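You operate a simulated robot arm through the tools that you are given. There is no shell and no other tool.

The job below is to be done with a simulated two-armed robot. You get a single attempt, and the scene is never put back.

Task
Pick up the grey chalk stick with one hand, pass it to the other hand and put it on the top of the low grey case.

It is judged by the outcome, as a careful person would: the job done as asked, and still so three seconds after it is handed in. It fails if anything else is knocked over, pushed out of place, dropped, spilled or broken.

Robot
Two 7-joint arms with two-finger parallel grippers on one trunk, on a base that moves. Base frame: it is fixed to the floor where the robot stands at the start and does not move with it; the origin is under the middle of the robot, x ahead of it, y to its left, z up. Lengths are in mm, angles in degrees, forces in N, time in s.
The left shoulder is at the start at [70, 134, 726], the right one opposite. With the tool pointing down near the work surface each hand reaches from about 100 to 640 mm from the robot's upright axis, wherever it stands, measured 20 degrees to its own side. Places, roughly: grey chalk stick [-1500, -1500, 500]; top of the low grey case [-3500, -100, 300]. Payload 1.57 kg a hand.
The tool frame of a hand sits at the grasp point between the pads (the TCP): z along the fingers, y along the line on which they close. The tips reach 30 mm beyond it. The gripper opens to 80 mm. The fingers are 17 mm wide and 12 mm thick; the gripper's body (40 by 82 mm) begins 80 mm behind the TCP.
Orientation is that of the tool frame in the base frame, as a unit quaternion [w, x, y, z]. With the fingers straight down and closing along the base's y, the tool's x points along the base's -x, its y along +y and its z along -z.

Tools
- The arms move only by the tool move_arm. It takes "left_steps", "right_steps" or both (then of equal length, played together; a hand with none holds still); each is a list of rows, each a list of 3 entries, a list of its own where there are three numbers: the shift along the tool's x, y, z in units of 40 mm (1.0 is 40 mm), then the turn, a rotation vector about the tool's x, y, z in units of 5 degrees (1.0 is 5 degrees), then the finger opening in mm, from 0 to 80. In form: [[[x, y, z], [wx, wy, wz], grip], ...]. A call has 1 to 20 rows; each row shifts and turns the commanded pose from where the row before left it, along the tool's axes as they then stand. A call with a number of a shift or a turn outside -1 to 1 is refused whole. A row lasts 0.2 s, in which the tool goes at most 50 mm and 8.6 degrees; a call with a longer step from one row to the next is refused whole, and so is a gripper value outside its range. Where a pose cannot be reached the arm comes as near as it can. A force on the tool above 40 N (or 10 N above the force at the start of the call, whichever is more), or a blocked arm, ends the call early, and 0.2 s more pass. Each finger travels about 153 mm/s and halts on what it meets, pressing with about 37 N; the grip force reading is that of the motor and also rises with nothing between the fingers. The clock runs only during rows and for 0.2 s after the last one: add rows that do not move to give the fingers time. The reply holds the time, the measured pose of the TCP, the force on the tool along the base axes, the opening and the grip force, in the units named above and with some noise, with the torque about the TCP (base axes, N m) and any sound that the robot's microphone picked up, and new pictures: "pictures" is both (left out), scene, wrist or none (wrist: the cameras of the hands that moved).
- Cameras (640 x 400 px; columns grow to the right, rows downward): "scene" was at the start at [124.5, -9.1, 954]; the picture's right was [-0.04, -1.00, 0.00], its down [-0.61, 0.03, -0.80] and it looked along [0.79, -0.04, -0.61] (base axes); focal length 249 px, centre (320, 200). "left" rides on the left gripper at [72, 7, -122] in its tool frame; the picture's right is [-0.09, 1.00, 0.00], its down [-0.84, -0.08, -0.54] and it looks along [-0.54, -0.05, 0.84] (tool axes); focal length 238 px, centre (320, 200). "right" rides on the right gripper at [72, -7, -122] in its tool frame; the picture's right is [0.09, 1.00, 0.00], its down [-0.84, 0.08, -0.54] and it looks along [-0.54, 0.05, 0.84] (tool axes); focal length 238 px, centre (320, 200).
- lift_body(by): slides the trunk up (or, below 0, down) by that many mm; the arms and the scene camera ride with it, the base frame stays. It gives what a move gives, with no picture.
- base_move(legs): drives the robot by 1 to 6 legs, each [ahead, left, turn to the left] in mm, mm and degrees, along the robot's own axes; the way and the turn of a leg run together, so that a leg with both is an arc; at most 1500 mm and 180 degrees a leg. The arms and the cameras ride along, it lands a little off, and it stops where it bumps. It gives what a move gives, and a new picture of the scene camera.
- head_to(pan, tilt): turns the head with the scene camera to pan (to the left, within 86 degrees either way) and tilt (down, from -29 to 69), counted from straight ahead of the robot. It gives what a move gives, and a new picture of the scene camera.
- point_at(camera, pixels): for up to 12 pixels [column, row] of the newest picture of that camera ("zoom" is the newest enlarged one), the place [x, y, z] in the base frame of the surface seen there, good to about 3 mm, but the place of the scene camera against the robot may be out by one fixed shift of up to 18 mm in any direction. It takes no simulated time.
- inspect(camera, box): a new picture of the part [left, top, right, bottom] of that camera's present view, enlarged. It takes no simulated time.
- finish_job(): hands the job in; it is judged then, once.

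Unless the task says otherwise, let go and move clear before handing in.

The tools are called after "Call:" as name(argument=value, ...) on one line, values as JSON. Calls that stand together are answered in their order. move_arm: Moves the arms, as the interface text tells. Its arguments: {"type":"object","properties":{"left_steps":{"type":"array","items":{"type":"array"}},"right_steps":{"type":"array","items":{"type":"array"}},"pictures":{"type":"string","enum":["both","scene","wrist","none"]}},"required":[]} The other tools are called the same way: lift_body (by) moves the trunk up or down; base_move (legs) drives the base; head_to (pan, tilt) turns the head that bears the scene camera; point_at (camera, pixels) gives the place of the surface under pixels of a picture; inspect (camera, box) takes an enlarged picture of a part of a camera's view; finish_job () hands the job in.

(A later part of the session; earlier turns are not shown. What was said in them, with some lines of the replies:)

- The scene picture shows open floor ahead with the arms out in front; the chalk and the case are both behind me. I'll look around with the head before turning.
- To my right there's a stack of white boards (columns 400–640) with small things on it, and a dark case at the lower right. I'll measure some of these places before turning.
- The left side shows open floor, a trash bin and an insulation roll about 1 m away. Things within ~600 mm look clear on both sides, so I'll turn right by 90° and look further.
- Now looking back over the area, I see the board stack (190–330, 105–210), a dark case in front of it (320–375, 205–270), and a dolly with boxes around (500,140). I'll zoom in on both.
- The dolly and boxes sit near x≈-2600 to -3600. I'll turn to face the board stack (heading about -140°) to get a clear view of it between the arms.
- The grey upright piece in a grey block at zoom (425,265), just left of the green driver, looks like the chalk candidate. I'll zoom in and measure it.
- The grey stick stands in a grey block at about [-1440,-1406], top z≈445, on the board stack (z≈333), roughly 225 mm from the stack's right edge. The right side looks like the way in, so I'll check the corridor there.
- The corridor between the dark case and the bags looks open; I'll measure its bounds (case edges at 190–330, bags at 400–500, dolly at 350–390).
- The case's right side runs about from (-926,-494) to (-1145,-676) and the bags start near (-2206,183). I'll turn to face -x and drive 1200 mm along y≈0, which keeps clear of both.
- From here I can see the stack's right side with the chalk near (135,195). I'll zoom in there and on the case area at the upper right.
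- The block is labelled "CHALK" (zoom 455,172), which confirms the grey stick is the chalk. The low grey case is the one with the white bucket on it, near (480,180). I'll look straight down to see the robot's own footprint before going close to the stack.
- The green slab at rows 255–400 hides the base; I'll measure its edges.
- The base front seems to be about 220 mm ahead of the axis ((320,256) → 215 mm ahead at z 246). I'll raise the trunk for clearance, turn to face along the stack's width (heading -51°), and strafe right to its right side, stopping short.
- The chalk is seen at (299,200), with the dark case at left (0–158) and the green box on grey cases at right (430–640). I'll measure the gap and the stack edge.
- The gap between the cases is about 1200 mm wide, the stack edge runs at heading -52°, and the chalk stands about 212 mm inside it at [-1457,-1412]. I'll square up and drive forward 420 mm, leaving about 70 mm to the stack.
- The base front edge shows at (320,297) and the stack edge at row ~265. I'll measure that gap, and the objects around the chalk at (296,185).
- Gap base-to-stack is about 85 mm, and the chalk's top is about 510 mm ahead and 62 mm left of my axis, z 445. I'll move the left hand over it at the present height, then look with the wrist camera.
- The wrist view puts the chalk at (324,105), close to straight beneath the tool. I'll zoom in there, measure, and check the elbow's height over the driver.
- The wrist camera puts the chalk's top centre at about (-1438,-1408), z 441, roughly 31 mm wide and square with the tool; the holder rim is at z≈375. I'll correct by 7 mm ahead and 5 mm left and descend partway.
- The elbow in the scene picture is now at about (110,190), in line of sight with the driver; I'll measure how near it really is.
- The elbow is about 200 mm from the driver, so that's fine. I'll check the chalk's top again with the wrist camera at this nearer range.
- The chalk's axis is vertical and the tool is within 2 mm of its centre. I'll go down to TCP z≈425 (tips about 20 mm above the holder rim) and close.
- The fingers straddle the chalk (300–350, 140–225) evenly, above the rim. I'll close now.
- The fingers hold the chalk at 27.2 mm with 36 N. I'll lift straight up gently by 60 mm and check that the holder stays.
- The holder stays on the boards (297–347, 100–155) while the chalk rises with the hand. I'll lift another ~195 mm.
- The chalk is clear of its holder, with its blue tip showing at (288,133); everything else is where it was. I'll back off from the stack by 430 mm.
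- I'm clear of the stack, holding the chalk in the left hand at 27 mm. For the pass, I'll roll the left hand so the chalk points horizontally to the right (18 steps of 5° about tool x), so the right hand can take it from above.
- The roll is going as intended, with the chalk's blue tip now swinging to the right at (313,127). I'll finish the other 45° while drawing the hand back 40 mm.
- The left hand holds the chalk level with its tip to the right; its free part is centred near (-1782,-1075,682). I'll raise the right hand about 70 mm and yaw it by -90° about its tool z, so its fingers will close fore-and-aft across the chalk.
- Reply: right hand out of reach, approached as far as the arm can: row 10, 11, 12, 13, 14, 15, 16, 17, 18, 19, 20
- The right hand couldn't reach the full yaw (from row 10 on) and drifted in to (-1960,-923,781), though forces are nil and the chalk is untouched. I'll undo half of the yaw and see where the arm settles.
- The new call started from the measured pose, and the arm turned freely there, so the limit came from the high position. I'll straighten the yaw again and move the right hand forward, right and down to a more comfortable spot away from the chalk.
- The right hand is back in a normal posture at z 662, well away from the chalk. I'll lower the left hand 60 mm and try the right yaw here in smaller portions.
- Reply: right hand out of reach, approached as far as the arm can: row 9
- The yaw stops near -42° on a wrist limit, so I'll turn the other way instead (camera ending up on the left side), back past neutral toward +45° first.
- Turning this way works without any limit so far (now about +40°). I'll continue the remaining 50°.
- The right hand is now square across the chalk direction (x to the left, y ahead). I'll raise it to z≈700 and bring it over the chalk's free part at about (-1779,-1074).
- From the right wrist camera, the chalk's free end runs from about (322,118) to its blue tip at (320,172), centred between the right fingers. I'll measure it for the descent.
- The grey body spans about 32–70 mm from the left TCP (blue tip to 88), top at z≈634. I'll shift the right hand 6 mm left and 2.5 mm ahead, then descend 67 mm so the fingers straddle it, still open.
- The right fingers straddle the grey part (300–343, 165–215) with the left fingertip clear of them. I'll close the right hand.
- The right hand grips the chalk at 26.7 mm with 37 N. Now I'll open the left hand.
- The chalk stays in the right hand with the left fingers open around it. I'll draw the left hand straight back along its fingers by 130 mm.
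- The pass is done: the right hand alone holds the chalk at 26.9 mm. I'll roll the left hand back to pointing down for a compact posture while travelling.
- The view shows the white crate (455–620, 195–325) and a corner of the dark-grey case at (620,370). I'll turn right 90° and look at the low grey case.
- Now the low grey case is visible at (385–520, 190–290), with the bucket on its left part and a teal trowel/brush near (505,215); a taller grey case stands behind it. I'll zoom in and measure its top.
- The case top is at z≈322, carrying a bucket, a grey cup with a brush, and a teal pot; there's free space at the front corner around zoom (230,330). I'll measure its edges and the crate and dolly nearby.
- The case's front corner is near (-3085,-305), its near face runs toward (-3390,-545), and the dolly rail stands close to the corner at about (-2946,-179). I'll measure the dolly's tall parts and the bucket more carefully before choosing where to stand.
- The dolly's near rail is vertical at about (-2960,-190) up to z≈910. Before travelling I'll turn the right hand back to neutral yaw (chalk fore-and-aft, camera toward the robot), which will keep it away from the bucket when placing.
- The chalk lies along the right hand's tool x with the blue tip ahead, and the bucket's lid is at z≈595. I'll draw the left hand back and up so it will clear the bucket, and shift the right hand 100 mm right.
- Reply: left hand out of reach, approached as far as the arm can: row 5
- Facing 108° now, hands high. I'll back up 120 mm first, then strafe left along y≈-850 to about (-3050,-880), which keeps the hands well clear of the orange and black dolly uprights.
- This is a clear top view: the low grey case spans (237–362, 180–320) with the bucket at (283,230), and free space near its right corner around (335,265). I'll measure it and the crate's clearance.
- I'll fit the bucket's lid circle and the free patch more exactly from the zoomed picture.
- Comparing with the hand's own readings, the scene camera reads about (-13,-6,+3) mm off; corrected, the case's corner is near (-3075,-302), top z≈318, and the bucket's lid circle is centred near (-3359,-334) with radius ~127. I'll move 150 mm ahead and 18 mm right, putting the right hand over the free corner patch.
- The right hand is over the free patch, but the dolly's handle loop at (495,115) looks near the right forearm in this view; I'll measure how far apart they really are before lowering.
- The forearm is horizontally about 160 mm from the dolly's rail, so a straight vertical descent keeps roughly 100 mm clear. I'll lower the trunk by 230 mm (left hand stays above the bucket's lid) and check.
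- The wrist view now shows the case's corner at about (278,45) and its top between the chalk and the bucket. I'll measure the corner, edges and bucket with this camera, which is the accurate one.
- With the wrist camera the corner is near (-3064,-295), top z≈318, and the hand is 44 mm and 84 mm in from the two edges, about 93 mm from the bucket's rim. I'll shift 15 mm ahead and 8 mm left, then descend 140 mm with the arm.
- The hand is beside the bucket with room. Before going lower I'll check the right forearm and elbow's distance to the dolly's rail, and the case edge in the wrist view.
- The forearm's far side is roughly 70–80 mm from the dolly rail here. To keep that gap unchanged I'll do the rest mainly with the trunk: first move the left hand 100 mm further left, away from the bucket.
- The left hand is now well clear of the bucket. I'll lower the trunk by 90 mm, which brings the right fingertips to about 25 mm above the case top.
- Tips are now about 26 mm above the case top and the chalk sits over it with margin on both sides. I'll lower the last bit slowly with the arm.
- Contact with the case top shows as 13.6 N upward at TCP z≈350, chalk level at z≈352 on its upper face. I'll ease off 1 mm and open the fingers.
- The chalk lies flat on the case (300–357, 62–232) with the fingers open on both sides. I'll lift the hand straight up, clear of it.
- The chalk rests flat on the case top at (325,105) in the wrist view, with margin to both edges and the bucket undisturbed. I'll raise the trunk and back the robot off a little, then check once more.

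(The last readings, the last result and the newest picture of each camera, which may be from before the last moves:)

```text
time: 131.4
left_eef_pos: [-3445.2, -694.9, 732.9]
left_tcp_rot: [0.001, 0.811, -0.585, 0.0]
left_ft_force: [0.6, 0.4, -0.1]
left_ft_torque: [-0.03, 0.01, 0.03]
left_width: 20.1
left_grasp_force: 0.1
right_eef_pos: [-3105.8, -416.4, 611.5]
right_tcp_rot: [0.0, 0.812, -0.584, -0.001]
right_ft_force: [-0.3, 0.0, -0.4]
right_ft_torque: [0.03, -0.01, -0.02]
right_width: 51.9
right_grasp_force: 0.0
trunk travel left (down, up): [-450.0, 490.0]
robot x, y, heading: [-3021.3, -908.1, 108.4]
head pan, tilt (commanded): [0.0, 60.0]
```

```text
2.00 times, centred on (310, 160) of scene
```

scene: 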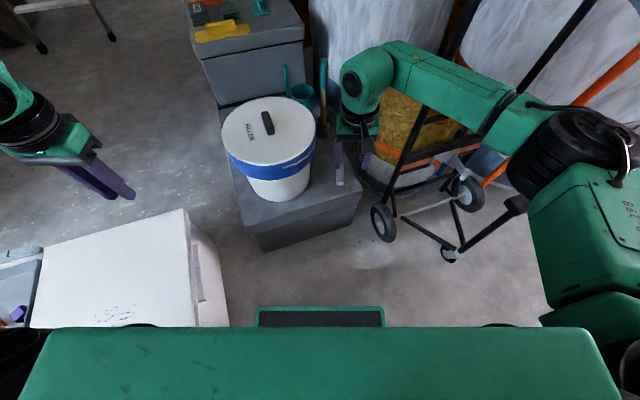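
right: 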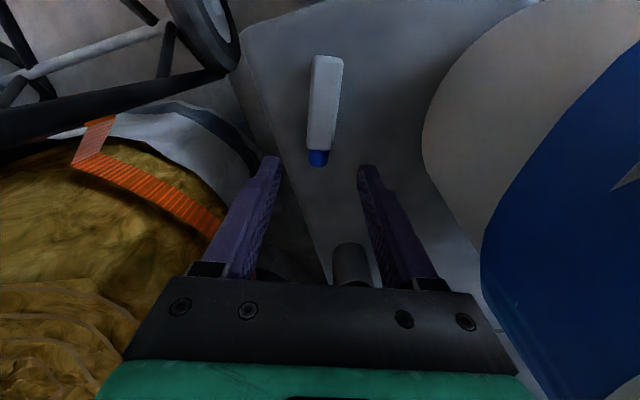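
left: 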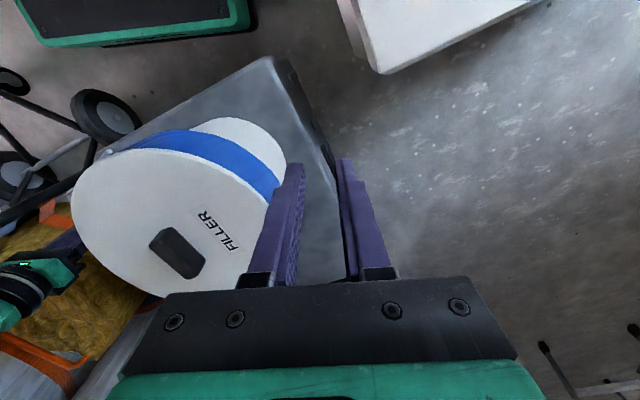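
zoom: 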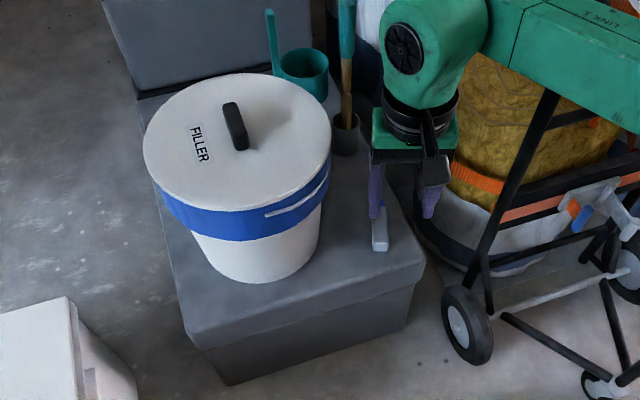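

The chalk's end shows on the case top at zoom (380,243), partly hidden behind the hand; I'll confirm its place before handing in.

Call:
point_at(camera="zoom", pixels=[[380, 242], [381, 225], [365, 230], [400, 250]])

Call:
move_arm(right_steps=[[[0.8, 0, -0.3], [0, 0, 0], 52], [[0.8, 0, -0.3], [0, 0, 0], 52], [[0, 0, 0], [0, 0, 0], 52]], pictures="both")

```text
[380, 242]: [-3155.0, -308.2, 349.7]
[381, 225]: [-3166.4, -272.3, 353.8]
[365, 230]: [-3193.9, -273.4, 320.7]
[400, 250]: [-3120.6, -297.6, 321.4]
```

```text
time: 132.2
left_eef_pos: [-3445.1, -694.1, 732.6]
left_tcp_rot: [0.0, 0.812, -0.584, 0.0]
left_ft_force: [0.2, 0.7, 0.0]
left_ft_torque: [-0.03, 0.01, 0.01]
left_width: 19.9
left_grasp_force: 0.1
right_eef_pos: [-3085.0, -477.4, 634.3]
right_tcp_rot: [0.0, 0.811, -0.585, 0.0]
right_ft_force: [-0.2, 0.5, 0.7]
right_ft_torque: [0.01, 0.01, -0.01]
right_width: 52.2
right_grasp_force: 0.2
trunk travel left (down, up): [-450.0, 490.0]
robot x, y, heading: [-3017.6, -906.9, 108.6]
head pan, tilt (commanded): [0.0, 60.0]
```

scene: 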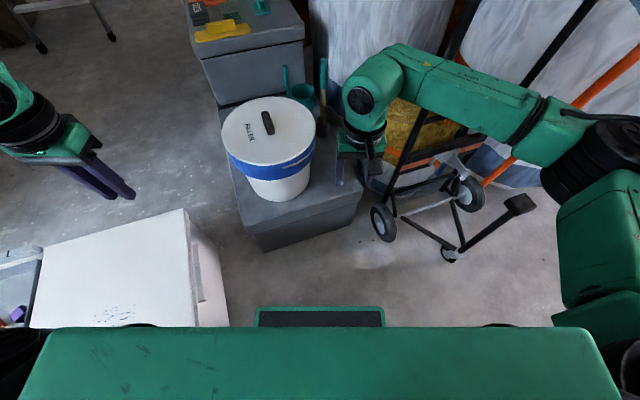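
right: 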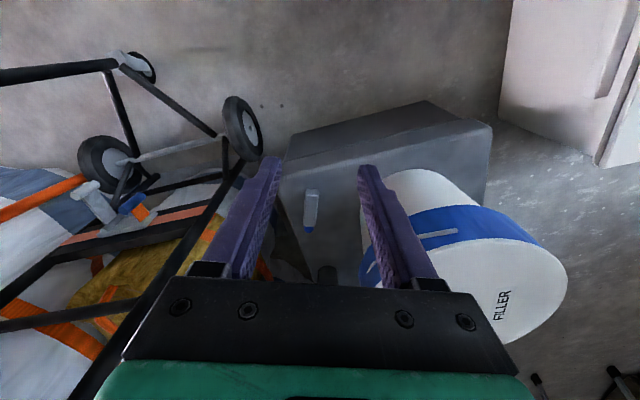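

The right wrist view shows the chalk lying flat and still on the low grey case at (311,210). The bucket, cup and dolly are where they were, and both hands are empty and clear. I'm handing the job in.

Call:
finish_job()

```text
The job is handed in.
```

The grey chalk stick now lies flat on top of the low grey case, and I've handed the job in. I don't have the judge's verdict yet.

- **Pick-up:** the left hand lifted the chalk from its holder on the board stack. The holder and the things around it stayed in place.
- **Pass:** on open floor, the right hand took the chalk from the left, and the left let go once the right had a firm grip.
- **Placing:** the right hand set the chalk down near the case's front corner, a few centimetres in from both edges and clear of the bucket. I released it a few millimetres above the surface, and it settled flat.

Before handing in, I moved both empty hands clear. The last pictures show the chalk lying still and the bucket, the cup with the brush and the dolly where they were.
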